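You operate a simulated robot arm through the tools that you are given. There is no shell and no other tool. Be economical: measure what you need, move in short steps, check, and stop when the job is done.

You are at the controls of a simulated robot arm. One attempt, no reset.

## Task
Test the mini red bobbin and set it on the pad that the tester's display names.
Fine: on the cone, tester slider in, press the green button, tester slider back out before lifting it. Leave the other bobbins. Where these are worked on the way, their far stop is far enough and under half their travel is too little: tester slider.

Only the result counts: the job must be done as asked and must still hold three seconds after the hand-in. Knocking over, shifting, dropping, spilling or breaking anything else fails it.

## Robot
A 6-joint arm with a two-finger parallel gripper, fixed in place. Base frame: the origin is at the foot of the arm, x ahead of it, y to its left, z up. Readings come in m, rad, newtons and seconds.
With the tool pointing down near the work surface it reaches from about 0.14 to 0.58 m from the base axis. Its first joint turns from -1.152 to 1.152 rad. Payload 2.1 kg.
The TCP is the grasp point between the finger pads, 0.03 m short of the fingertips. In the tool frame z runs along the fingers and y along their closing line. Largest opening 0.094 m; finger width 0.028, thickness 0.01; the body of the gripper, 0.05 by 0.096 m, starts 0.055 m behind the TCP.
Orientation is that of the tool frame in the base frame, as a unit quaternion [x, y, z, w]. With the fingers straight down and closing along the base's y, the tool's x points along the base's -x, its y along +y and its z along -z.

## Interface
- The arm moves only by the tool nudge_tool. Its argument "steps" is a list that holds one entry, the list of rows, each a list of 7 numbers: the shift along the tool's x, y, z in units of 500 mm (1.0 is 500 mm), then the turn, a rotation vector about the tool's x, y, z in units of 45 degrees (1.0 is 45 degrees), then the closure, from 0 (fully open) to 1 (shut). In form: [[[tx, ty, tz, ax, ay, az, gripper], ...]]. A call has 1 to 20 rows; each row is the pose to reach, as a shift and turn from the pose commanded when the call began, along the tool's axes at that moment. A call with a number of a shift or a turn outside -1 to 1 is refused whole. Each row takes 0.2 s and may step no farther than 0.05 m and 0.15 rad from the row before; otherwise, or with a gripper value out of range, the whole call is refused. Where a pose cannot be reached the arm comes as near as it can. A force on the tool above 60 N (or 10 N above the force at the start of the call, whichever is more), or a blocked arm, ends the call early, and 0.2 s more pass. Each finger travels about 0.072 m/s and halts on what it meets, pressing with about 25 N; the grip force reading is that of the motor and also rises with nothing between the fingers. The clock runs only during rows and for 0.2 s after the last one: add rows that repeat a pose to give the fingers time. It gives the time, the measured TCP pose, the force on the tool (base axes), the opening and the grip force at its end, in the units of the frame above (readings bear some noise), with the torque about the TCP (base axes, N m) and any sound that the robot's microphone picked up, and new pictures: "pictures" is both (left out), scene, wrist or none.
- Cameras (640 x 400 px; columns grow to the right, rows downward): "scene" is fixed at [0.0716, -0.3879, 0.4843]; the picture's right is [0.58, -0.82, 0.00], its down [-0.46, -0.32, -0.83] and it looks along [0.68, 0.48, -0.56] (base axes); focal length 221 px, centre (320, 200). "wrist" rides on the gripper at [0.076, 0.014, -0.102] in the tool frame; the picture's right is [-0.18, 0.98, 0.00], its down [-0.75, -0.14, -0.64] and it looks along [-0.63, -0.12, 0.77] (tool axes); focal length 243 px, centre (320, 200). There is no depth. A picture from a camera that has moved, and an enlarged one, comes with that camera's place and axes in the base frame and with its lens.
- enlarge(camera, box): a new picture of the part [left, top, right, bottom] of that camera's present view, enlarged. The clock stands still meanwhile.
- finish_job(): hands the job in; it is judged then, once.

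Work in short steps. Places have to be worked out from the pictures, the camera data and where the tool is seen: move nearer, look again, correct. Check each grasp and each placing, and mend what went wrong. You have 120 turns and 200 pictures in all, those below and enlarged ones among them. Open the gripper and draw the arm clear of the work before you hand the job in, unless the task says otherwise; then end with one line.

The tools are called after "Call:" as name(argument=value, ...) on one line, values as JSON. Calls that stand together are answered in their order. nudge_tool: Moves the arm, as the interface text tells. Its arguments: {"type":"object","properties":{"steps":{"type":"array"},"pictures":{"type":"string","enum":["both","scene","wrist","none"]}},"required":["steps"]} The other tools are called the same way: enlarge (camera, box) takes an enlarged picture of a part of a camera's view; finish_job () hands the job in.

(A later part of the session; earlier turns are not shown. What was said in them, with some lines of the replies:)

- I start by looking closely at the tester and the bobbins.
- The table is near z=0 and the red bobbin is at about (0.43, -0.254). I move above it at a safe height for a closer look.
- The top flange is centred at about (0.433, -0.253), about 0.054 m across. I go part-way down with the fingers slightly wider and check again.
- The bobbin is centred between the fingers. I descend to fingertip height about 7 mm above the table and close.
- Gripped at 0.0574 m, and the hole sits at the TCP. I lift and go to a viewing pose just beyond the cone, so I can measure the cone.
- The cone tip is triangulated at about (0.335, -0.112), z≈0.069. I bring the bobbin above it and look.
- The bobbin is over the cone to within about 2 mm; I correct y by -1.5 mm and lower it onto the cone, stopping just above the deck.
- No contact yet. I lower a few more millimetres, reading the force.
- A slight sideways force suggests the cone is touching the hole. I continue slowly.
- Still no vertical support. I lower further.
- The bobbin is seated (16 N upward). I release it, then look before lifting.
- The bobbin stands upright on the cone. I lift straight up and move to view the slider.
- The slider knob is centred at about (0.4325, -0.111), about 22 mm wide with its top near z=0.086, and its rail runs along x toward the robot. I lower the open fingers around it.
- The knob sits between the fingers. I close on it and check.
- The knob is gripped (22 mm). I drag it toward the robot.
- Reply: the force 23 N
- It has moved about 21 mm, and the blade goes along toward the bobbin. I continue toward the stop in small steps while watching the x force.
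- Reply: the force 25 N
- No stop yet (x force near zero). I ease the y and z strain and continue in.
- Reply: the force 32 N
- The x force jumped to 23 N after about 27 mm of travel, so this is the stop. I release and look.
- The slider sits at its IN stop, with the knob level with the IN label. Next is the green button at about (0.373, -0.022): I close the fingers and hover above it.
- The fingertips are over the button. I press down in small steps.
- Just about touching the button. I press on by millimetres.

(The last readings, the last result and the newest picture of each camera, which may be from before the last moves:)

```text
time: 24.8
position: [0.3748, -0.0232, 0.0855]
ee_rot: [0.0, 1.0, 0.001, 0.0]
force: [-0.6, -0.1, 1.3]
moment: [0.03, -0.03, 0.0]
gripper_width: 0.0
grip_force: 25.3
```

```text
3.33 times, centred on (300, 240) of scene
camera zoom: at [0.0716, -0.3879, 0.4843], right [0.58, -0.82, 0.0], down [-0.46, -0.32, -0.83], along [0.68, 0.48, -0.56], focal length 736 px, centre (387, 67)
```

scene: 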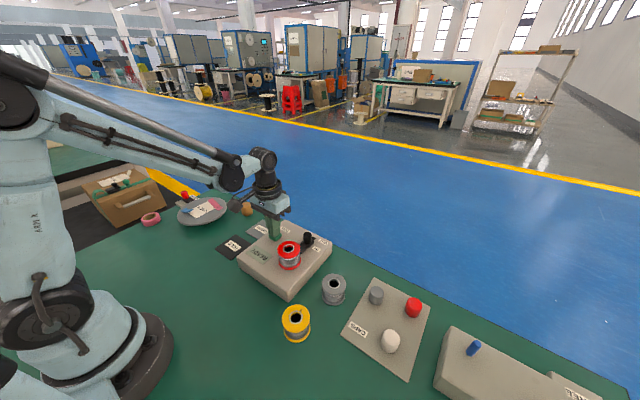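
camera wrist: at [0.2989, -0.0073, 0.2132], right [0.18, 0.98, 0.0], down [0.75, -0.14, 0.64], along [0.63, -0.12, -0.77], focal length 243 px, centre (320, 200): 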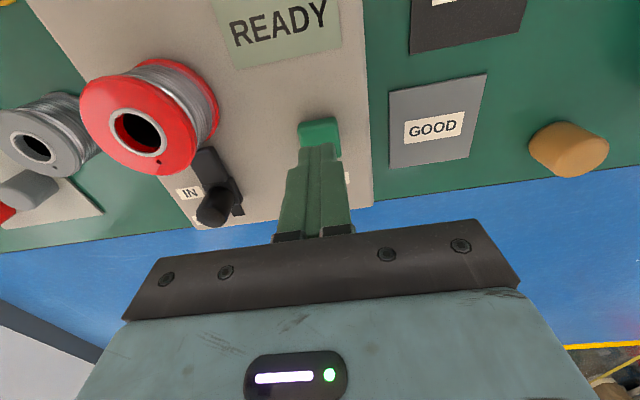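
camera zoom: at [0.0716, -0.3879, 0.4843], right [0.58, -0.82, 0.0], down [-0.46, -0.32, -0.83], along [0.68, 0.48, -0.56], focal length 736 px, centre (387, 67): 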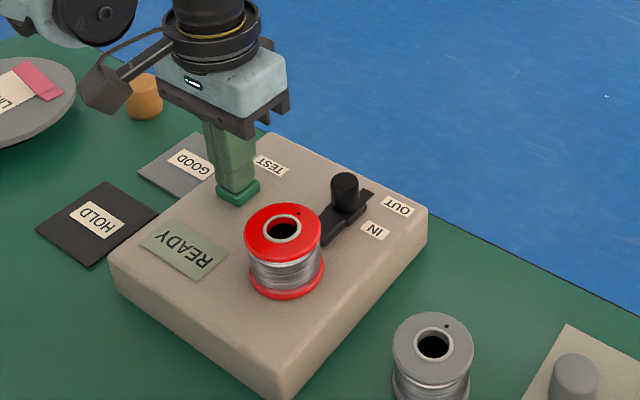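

Call:
nudge_tool(steps=[[[0, 0, 0.003, 0, 0, 0, 1], [0, 0, 0.006, 0, 0, 0, 1], [0, 0, 0.006, 0, 0, 0, 1]]], pictures="none")

Call:
enlarge(camera="scene", box=[220, 180, 380, 300])

```text
time: 25.6
position: [0.3747, -0.0223, 0.0816]
ee_rot: [0.0, 1.0, 0.0, 0.0]
force: [0.2, 3.0, 6.7]
moment: [0.11, 0.05, -0.01]
gripper_width: 0.0
grip_force: 25.3
heard: click
```

```text
3.33 times, centred on (300, 240) of scene
camera zoom: at [0.0716, -0.3879, 0.4843], right [0.58, -0.82, 0.0], down [-0.46, -0.32, -0.83], along [0.68, 0.48, -0.56], focal length 736 px, centre (387, 67)
```

zoom: 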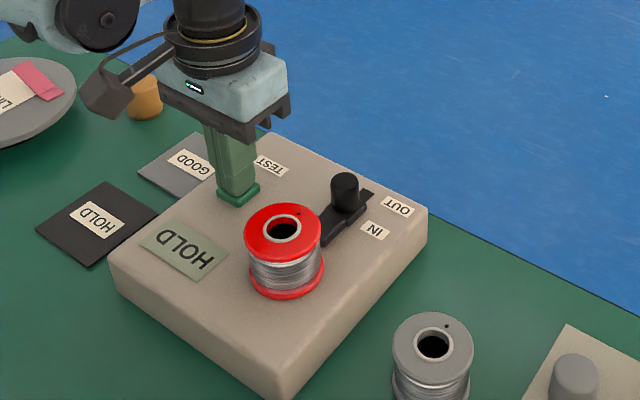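

A click was heard and the display now reads HOLD. I raise the arm and go above the slider knob to pull it back out.

Call:
nudge_tool(steps=[[[0, 0, -0.08, 0, 0, 0, 1], [0, 0, -0.16, 0, 0, 0, 0.5], [0, 0, -0.23, 0, 0, 0, 0.3], [-0.035, -0.09, -0.23, 0, 0, 0, 0.3], [-0.07, -0.178, -0.23, 0, 0, 0, 0.3], [-0.07, -0.178, -0.15, 0, 0, 0, 0.3], [-0.07, -0.178, -0.08, 0, 0, 0, 0.3], [-0.07, -0.178, -0.08, 0, 0, 0, 0.3]]])

Call:
enlarge(camera="scene", box=[220, 180, 380, 300])

```text
time: 27.4
position: [0.4076, -0.1133, 0.126]
ee_rot: [0.0, 1.0, 0.001, 0.0]
force: [-0.6, -0.3, 0.1]
moment: [-0.01, -0.01, 0.05]
gripper_width: 0.0658
grip_force: 0.1
camera wrist: at [0.3328, -0.0994, 0.2289], right [0.18, 0.98, 0.0], down [0.75, -0.14, 0.64], along [0.63, -0.12, -0.77], focal length 243 px, centre (320, 200)
```

scene: 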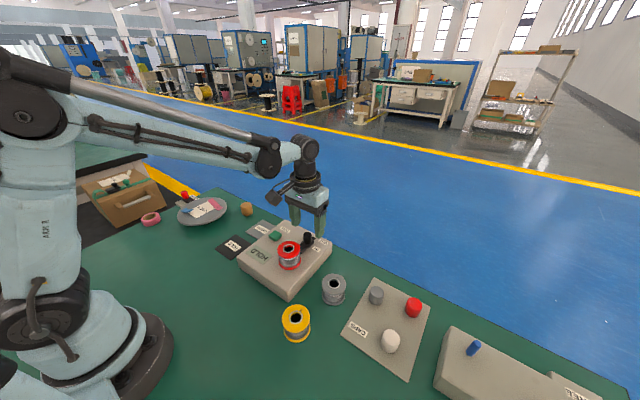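
wrist: 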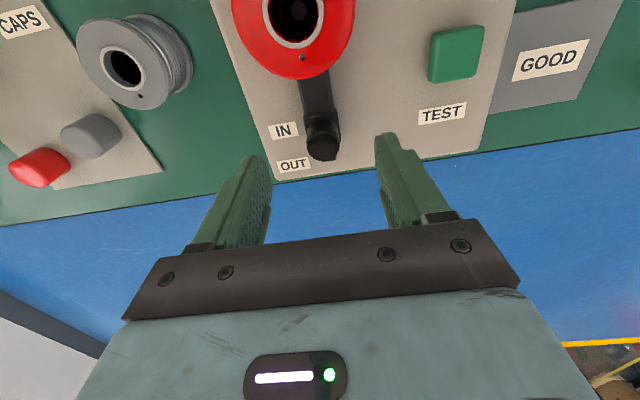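

```text
3.33 times, centred on (300, 240) of scene
camera zoom: at [0.0716, -0.3879, 0.4843], right [0.58, -0.82, 0.0], down [-0.46, -0.32, -0.83], along [0.68, 0.48, -0.56], focal length 736 px, centre (387, 67)
```

zoom: 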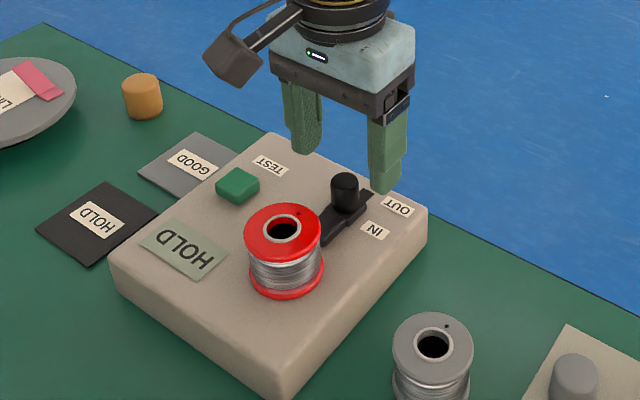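

HOLD persists. The knob is centred between the fingers; I descend and grip it.

Call:
nudge_tool(steps=[[[0, 0, 0.03, 0, 0, 0, 0.3], [0, 0, 0.061, 0, 0, 0, 0.3], [0, 0, 0.061, 0, 0, 0, 1], [0, 0, 0.061, 0, 0, 0, 1], [0, 0, 0.061, 0, 0, 0, 1], [0, 0, 0.061, 0, 0, 0, 1]]], pictures="none")

```text
time: 28.8
position: [0.4089, -0.1115, 0.0937]
ee_rot: [-0.001, 1.0, 0.002, -0.001]
force: [-0.1, 21.2, -8.3]
moment: [-0.01, 0.21, -0.07]
gripper_width: 0.0224
grip_force: 45.1
```

Gripped. I drag the slider back out, away from the robot.

Call:
nudge_tool(steps=[[[-0.01, 0.002, 0, 0, 0, 0, 1], [-0.02, 0.002, 0, 0, 0, 0, 1], [-0.03, 0.002, 0, 0, 0, 0, 1], [-0.04, 0.002, 0, 0, 0, 0, 1], [-0.048, 0.002, 0, 0, 0, 0, 1], [-0.048, 0.002, 0, 0, 0, 0, 1]]])

```text
time: 30.2
position: [0.4325, -0.1119, 0.0939]
ee_rot: [0.0, 1.0, -0.001, 0.001]
force: [0.0, 7.6, 37.0]
moment: [0.65, 0.06, -0.09]
gripper_width: 0.0225
grip_force: 45.0
camera wrist: at [0.3577, -0.0973, 0.1972], right [0.18, 0.98, 0.0], down [0.75, -0.14, 0.64], along [0.63, -0.12, -0.77], focal length 243 px, centre (320, 200)
```

scene: 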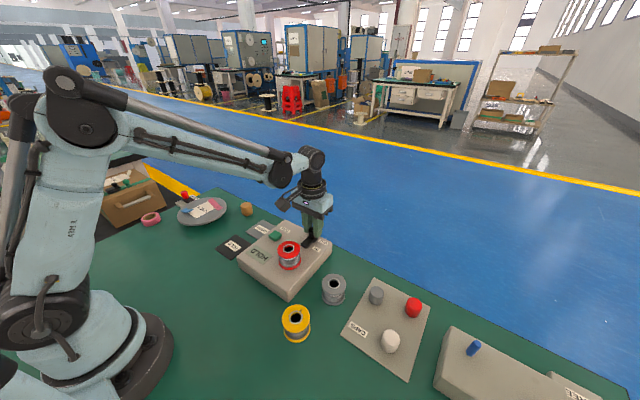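
wrist: 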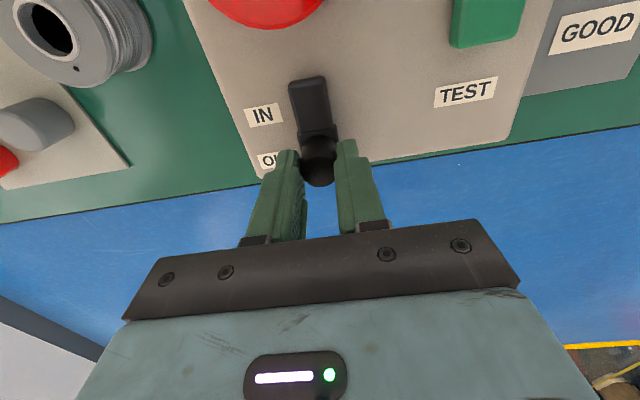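

Nearly out; z strain 37 N. I ease up 1 mm and push the last millimetres to the stop.

Call:
nudge_tool(steps=[[[0, 0, -0.002, 0, 0, 0, 1], [-0.004, 0, -0.002, 0, 0, 0, 1], [-0.008, 0, -0.002, 0, 0, 0, 1], [-0.008, 0, -0.002, 0, 0, 0, 1]]], pictures="none")

```text
time: 31.2
position: [0.4363, -0.1118, 0.0938]
ee_rot: [0.001, 1.0, 0.0, -0.002]
force: [-22.8, 1.2, 16.9]
moment: [0.43, -0.02, -0.02]
gripper_width: 0.0223
grip_force: 45.0
```

The OUT stop is reached (-23 N). I release and rise for a check.

Call:
nudge_tool(steps=[[[0.002, 0, 0, 0, 0, 0, 0.6], [0.002, 0, 0, 0, 0, 0, 0.4], [0.002, 0, -0.06, 0, 0, 0, 0.3], [0.002, 0, -0.14, 0, 0, 0, 0.2], [0.002, 0, -0.21, 0, 0, 0, 0.15], [0.002, 0, -0.21, 0, 0, 0, 0.15]]])

Call:
enlarge(camera="scene", box=[220, 180, 380, 300])

```text
time: 32.6
position: [0.4359, -0.1086, 0.2]
ee_rot: [0.0, 1.0, 0.0, 0.0]
force: [0.3, 0.1, -0.6]
moment: [0.0, 0.0, 0.01]
gripper_width: 0.0801
grip_force: 0.1
camera wrist: at [0.3603, -0.0947, 0.3028], right [0.18, 0.98, 0.0], down [0.75, -0.14, 0.64], along [0.63, -0.12, -0.77], focal length 243 px, centre (320, 200)
```

scene: 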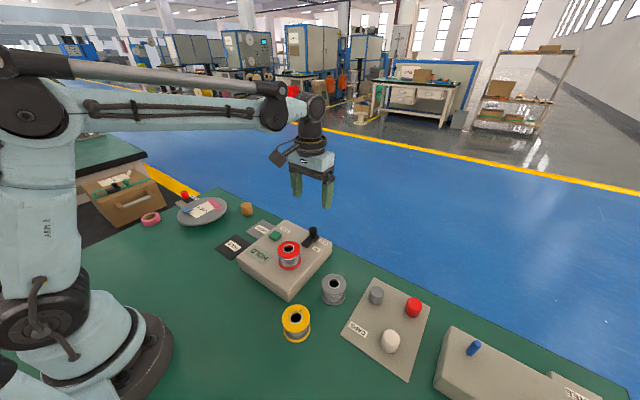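
wrist: 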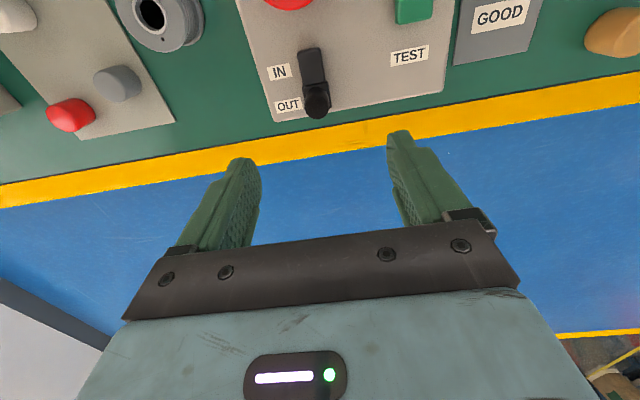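

```text
3.33 times, centred on (300, 240) of scene
camera zoom: at [0.0716, -0.3879, 0.4843], right [0.58, -0.82, 0.0], down [-0.46, -0.32, -0.83], along [0.68, 0.48, -0.56], focal length 736 px, centre (387, 67)
```

zoom: 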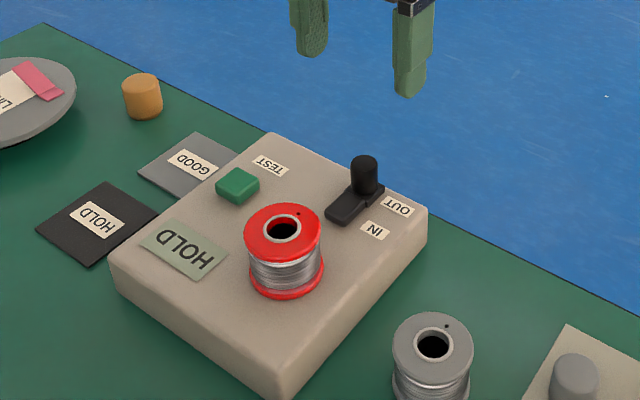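

The slider is back out and the display still reads HOLD. I move above the bobbin.

Call:
nudge_tool(steps=[[[0.08, 0, 0, 0, 0, 0, 0.12], [0.16, 0, 0, 0, 0, 0, 0.12], [0.2, -0.004, 0, 0, 0, 0, 0.12], [0.2, -0.004, 0.08, 0, 0, 0, 0.12], [0.2, -0.004, 0.15, 0, 0, 0, 0.12], [0.2, -0.004, 0.15, 0, 0, 0, 0.12]]])

```text
time: 34.0
position: [0.3328, -0.1151, 0.1236]
ee_rot: [0.0, 1.0, 0.0, 0.0]
force: [0.4, 1.8, -0.5]
moment: [-0.01, 0.04, -0.01]
gripper_width: 0.0828
grip_force: 0.0
camera wrist: at [0.2586, -0.1014, 0.2254], right [0.18, 0.98, 0.0], down [0.75, -0.14, 0.64], along [0.63, -0.12, -0.77], focal length 243 px, centre (320, 200)
```

scene: 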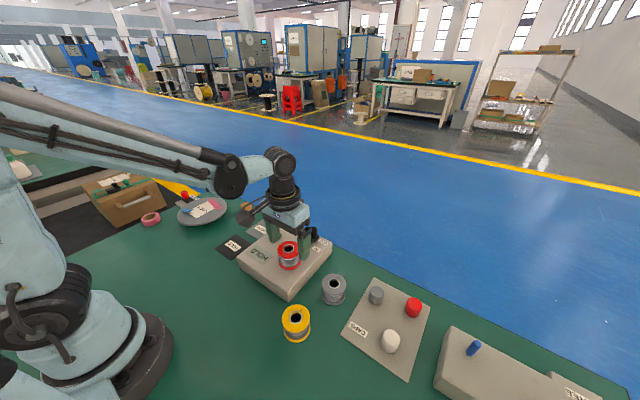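
wrist: 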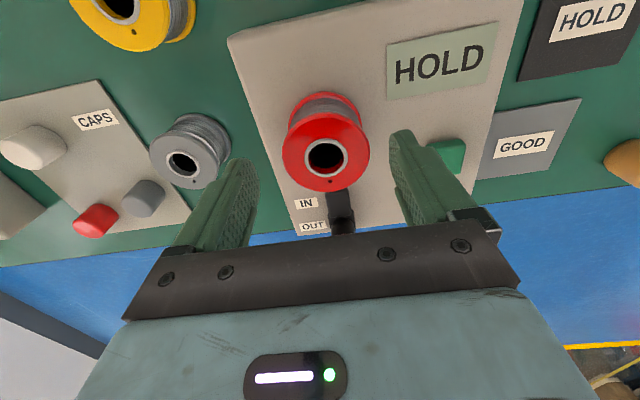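

The hole is about 2 mm off in y and 3 mm in x; I correct, descend to the same grip height, and close.

Call:
nudge_tool(steps=[[[-0.005, 0.004, 0, 0, 0, 0, 0.12], [-0.005, 0.004, 0.045, 0, 0, 0, 0.12], [-0.005, 0.004, 0.083, 0, 0, 0, 0.12], [-0.005, 0.004, 0.083, 0, 0, 0, 1], [-0.005, 0.004, 0.083, 0, 0, 0, 1], [-0.005, 0.004, 0.083, 0, 0, 0, 1], [-0.005, 0.004, 0.083, 0, 0, 0, 1]]])

```text
time: 35.6
position: [0.3369, -0.1127, 0.0793]
ee_rot: [-0.001, 1.0, 0.0, 0.0]
force: [0.1, 0.4, -0.6]
moment: [0.06, 0.0, 0.0]
gripper_width: 0.0561
grip_force: 24.9
camera wrist: at [0.2615, -0.0982, 0.1835], right [0.18, 0.98, 0.0], down [0.75, -0.14, 0.64], along [0.63, -0.12, -0.77], focal length 243 px, centre (320, 200)
```

scene: 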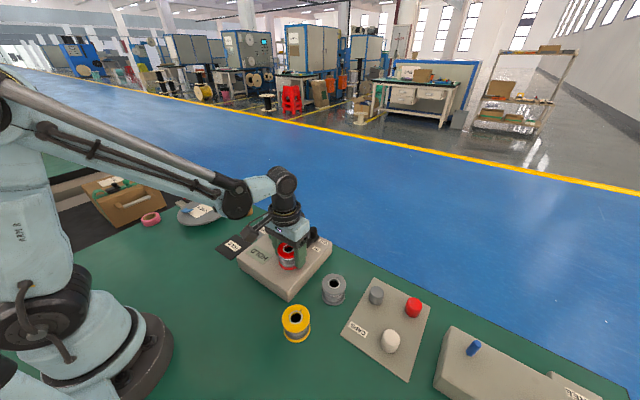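
wrist: 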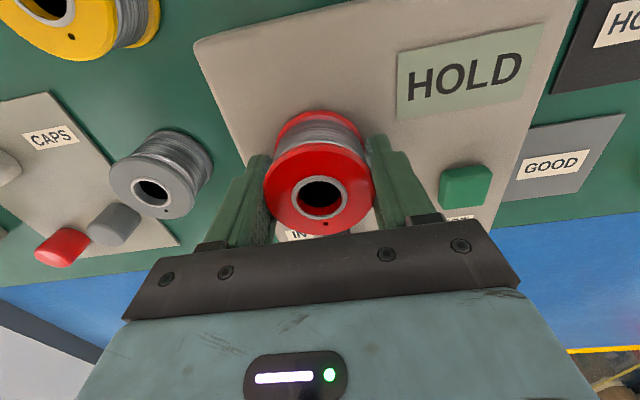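

Gripped again. The HOLD pad is at about (0.306, 0.096), about 7 cm wide. I lift straight off the cone and carry the bobbin above the pad at a safe height.

Call:
nudge_tool(steps=[[[0, 0, -0.04, 0, 0, 0, 1], [0, 0, -0.11, 0, 0, 0, 1], [0, 0, -0.18, 0, 0, 0, 1], [0, 0, -0.24, 0, 0, 0, 1], [0.01, 0.08, -0.24, 0, 0, 0, 1], [0.025, 0.16, -0.24, 0, 0, 0, 1], [0.04, 0.24, -0.24, 0, 0, 0, 1], [0.05, 0.32, -0.24, 0, 0, 0, 1], [0.06, 0.38, -0.24, 0, 0, 0, 1], [0.062, 0.417, -0.24, 0, 0, 0, 1], [0.062, 0.417, -0.24, 0, 0, 0, 1]]])

Call:
enlarge(camera="scene", box=[160, 170, 320, 290])

```text
time: 38.0
position: [0.3059, 0.0975, 0.2007]
ee_rot: [0.0, 1.0, 0.001, 0.001]
force: [0.3, -0.3, -1.3]
moment: [-0.03, 0.03, 0.0]
gripper_width: 0.0558
grip_force: 24.4
camera wrist: at [0.2297, 0.112, 0.3046], right [0.18, 0.98, 0.0], down [0.75, -0.14, 0.64], along [0.63, -0.12, -0.77], focal length 243 px, centre (320, 200)
```

scene: 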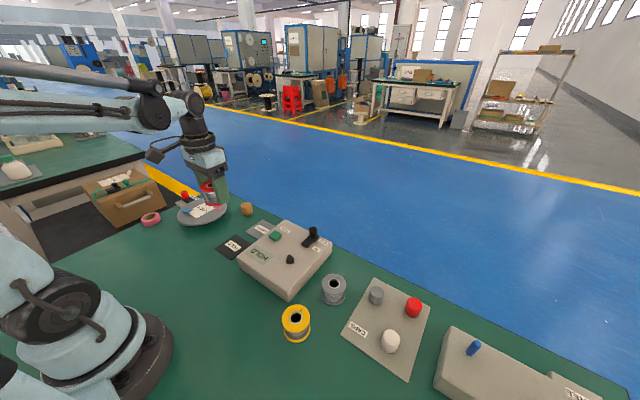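
wrist: 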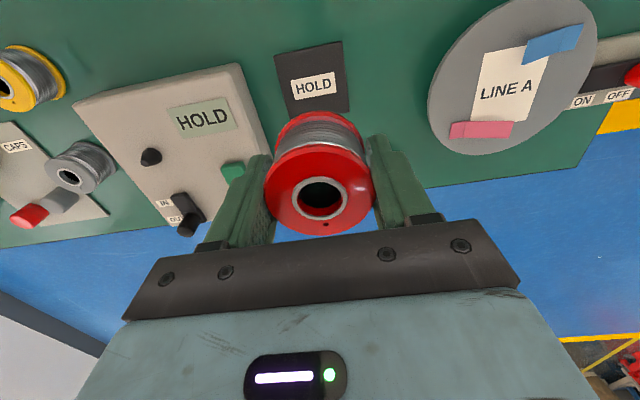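

```text
3.33 times, centred on (240, 230) of scene
camera zoom: at [0.0716, -0.3879, 0.4843], right [0.58, -0.82, 0.0], down [-0.46, -0.32, -0.83], along [0.68, 0.48, -0.56], focal length 736 px, centre (587, 100)
```

zoom: 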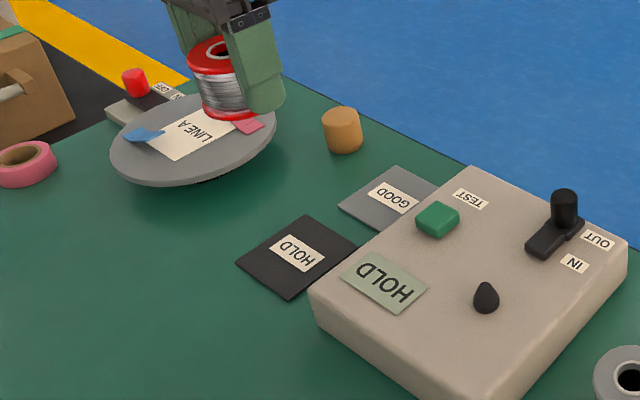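

The pad centre from both views is about (0.304, 0.092). I shift there and lower to just above the pad.

Call:
nudge_tool(steps=[[[0.006, -0.01, 0, 0, 0, 0, 1], [0.006, -0.01, 0.09, 0, 0, 0, 1], [0.006, -0.01, 0.18, 0, 0, 0, 1], [0.006, -0.01, 0.26, 0, 0, 0, 1], [0.006, -0.01, 0.302, 0, 0, 0, 1], [0.006, -0.01, 0.302, 0, 0, 0, 1]]])

Call:
enlarge(camera="scene", box=[160, 170, 320, 290])

```text
time: 39.4
position: [0.3016, 0.0931, 0.0527]
ee_rot: [0.0, 1.0, -0.001, 0.0]
force: [0.3, 0.0, -1.3]
moment: [0.02, 0.01, 0.02]
gripper_width: 0.056
grip_force: 25.2
camera wrist: at [0.2273, 0.1072, 0.1565], right [0.18, 0.98, 0.0], down [0.75, -0.14, 0.64], along [0.63, -0.12, -0.77], focal length 243 px, centre (320, 200)
```

scene: 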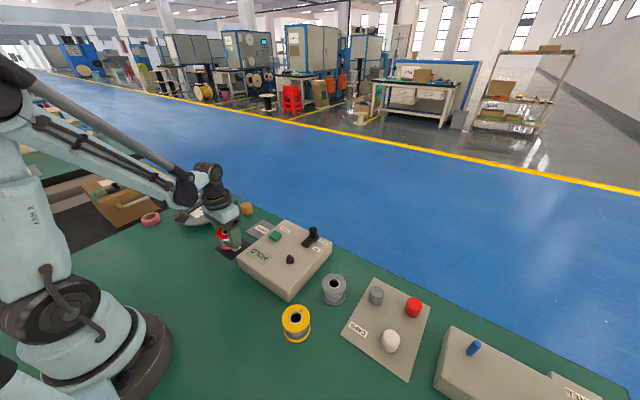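
wrist: 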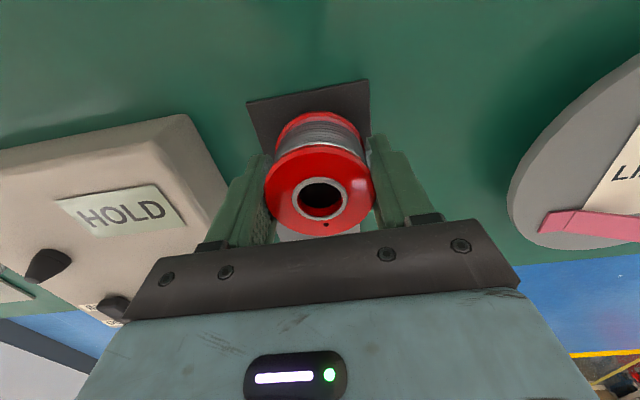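

```text
3.33 times, centred on (240, 230) of scene
camera zoom: at [0.0716, -0.3879, 0.4843], right [0.58, -0.82, 0.0], down [-0.46, -0.32, -0.83], along [0.68, 0.48, -0.56], focal length 736 px, centre (587, 100)
```

zoom: 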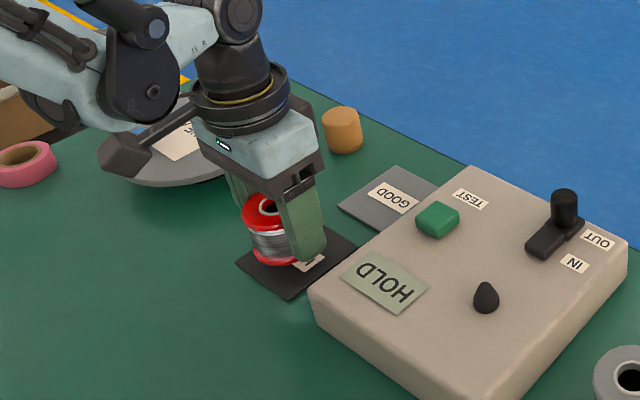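

The bobbin is centred over the pad, about 14 mm up. I lower gently.

Call:
nudge_tool(steps=[[[-0.002, -0.002, 0.012, 0, 0, 0, 1], [-0.002, -0.002, 0.02, 0, 0, 0, 1], [-0.002, -0.002, 0.024, 0, 0, 0, 1], [-0.002, -0.002, 0.024, 0, 0, 0, 1]]], pictures="none")

```text
time: 40.4
position: [0.3042, 0.0909, 0.0381]
ee_rot: [0.0, 1.0, 0.0, 0.001]
force: [0.4, 0.0, -0.8]
moment: [-0.02, 0.0, -0.03]
gripper_width: 0.0559
grip_force: 24.9
```

Call:
nudge_tool(steps=[[[0, 0, 0.002, 0, 0, 0, 1], [0, 0, 0.004, 0, 0, 0, 1], [0, 0, 0.004, 0, 0, 0, 1]]], pictures="none")

```text
time: 41.2
position: [0.3045, 0.0921, 0.0375]
ee_rot: [0.0, 1.0, 0.0, -0.001]
force: [-7.7, -4.2, 21.1]
moment: [-0.14, 0.28, 0.0]
gripper_width: 0.0557
grip_force: 25.2
```

The bobbin is down on the pad (21 N). I ease up 1 mm, release, and look.

Call:
nudge_tool(steps=[[[0, 0, -0.003, 0, 0, 0, 1], [0, 0, -0.003, 0, 0, 0, 0.6], [0, 0, -0.003, 0, 0, 0, 0.15], [0, 0, -0.003, 0, 0, 0, 0.15]]])

```text
time: 42.2
position: [0.3049, 0.091, 0.0388]
ee_rot: [0.0, 1.0, 0.0, 0.0]
force: [-0.4, -0.7, -0.6]
moment: [0.03, -0.01, 0.01]
gripper_width: 0.0799
grip_force: 0.0
camera wrist: at [0.23, 0.1052, 0.1419], right [0.18, 0.98, 0.0], down [0.75, -0.14, 0.64], along [0.63, -0.12, -0.77], focal length 243 px, centre (320, 200)
```

scene: 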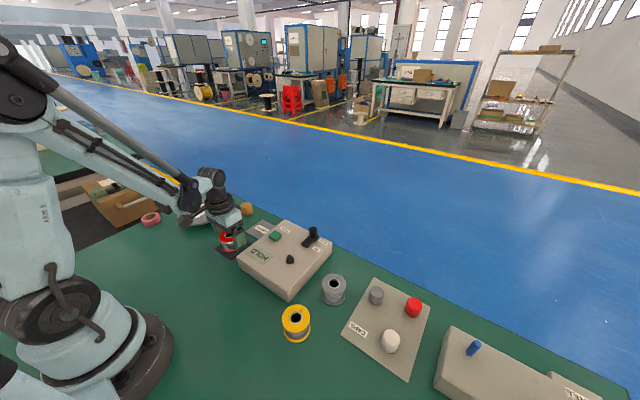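
wrist: 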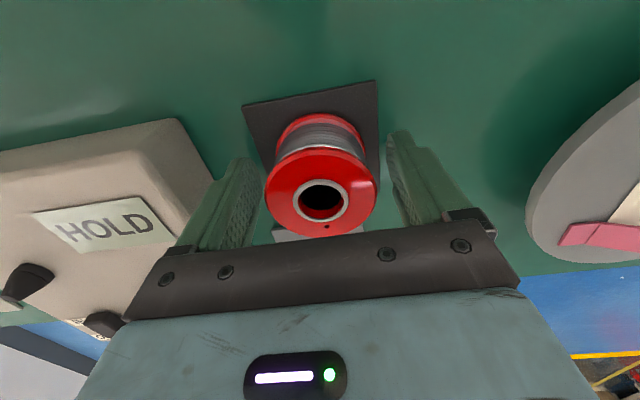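

Released and upright. I lift straight up to clear it.

Call:
nudge_tool(steps=[[[0, 0, -0.06, 0, 0, 0, 0.15], [0, 0, -0.15, 0, 0, 0, 0.15], [0, 0, -0.24, 0, 0, 0, 0.15], [0, 0, -0.33, 0, 0, 0, 0.15], [-0.06, 0, -0.4, 0, 0, 0, 0.15], [-0.14, 0, -0.42, 0, 0, 0, 0.15], [-0.14, 0, -0.42, 0, 0, 0, 0.15]]])

Call:
enlarge(camera="scene", box=[160, 170, 320, 290])

```text
time: 43.8
position: [0.373, 0.0898, 0.2506]
ee_rot: [0.0, 1.0, 0.0, 0.0]
force: [-0.4, 0.6, 0.3]
moment: [0.0, 0.02, -0.02]
gripper_width: 0.08
grip_force: 0.0
camera wrist: at [0.299, 0.1047, 0.3529], right [0.18, 0.98, 0.0], down [0.75, -0.14, 0.64], along [0.63, -0.12, -0.77], focal length 243 px, centre (320, 200)
```

scene: 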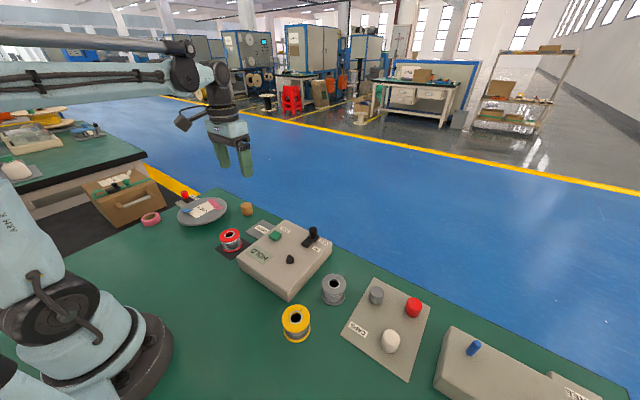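
wrist: 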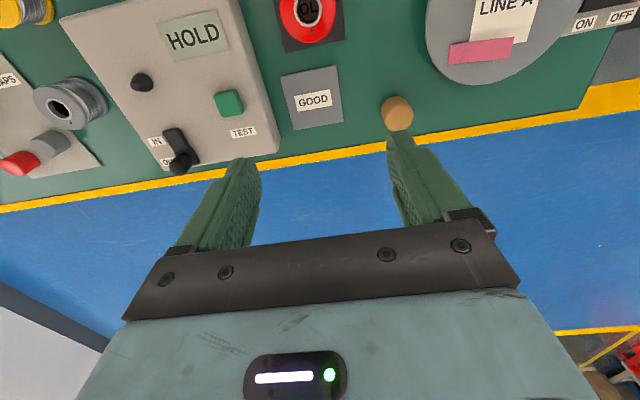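

```text
3.33 times, centred on (240, 230) of scene
camera zoom: at [0.0716, -0.3879, 0.4843], right [0.58, -0.82, 0.0], down [-0.46, -0.32, -0.83], along [0.68, 0.48, -0.56], focal length 736 px, centre (587, 100)
```

zoom: 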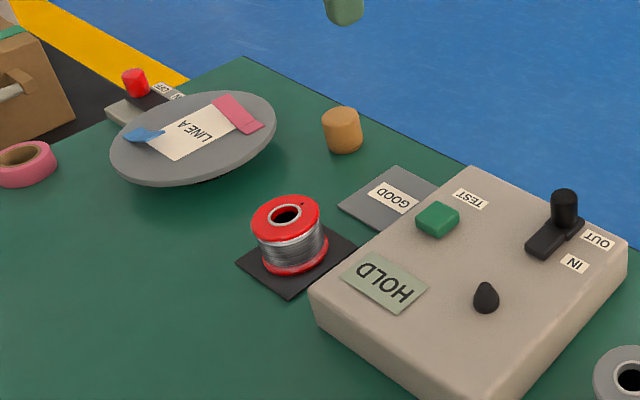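

The bobbin stands on the HOLD pad, the slider is out, nothing else has moved, and the gripper is open and clear. I hand it in.

Call:
finish_job()

```text
The job is handed in.
```

The mini red bobbin was tested, the display read HOLD, and the bobbin now stands on the HOLD pad with the tester slider back out and the arm clear.
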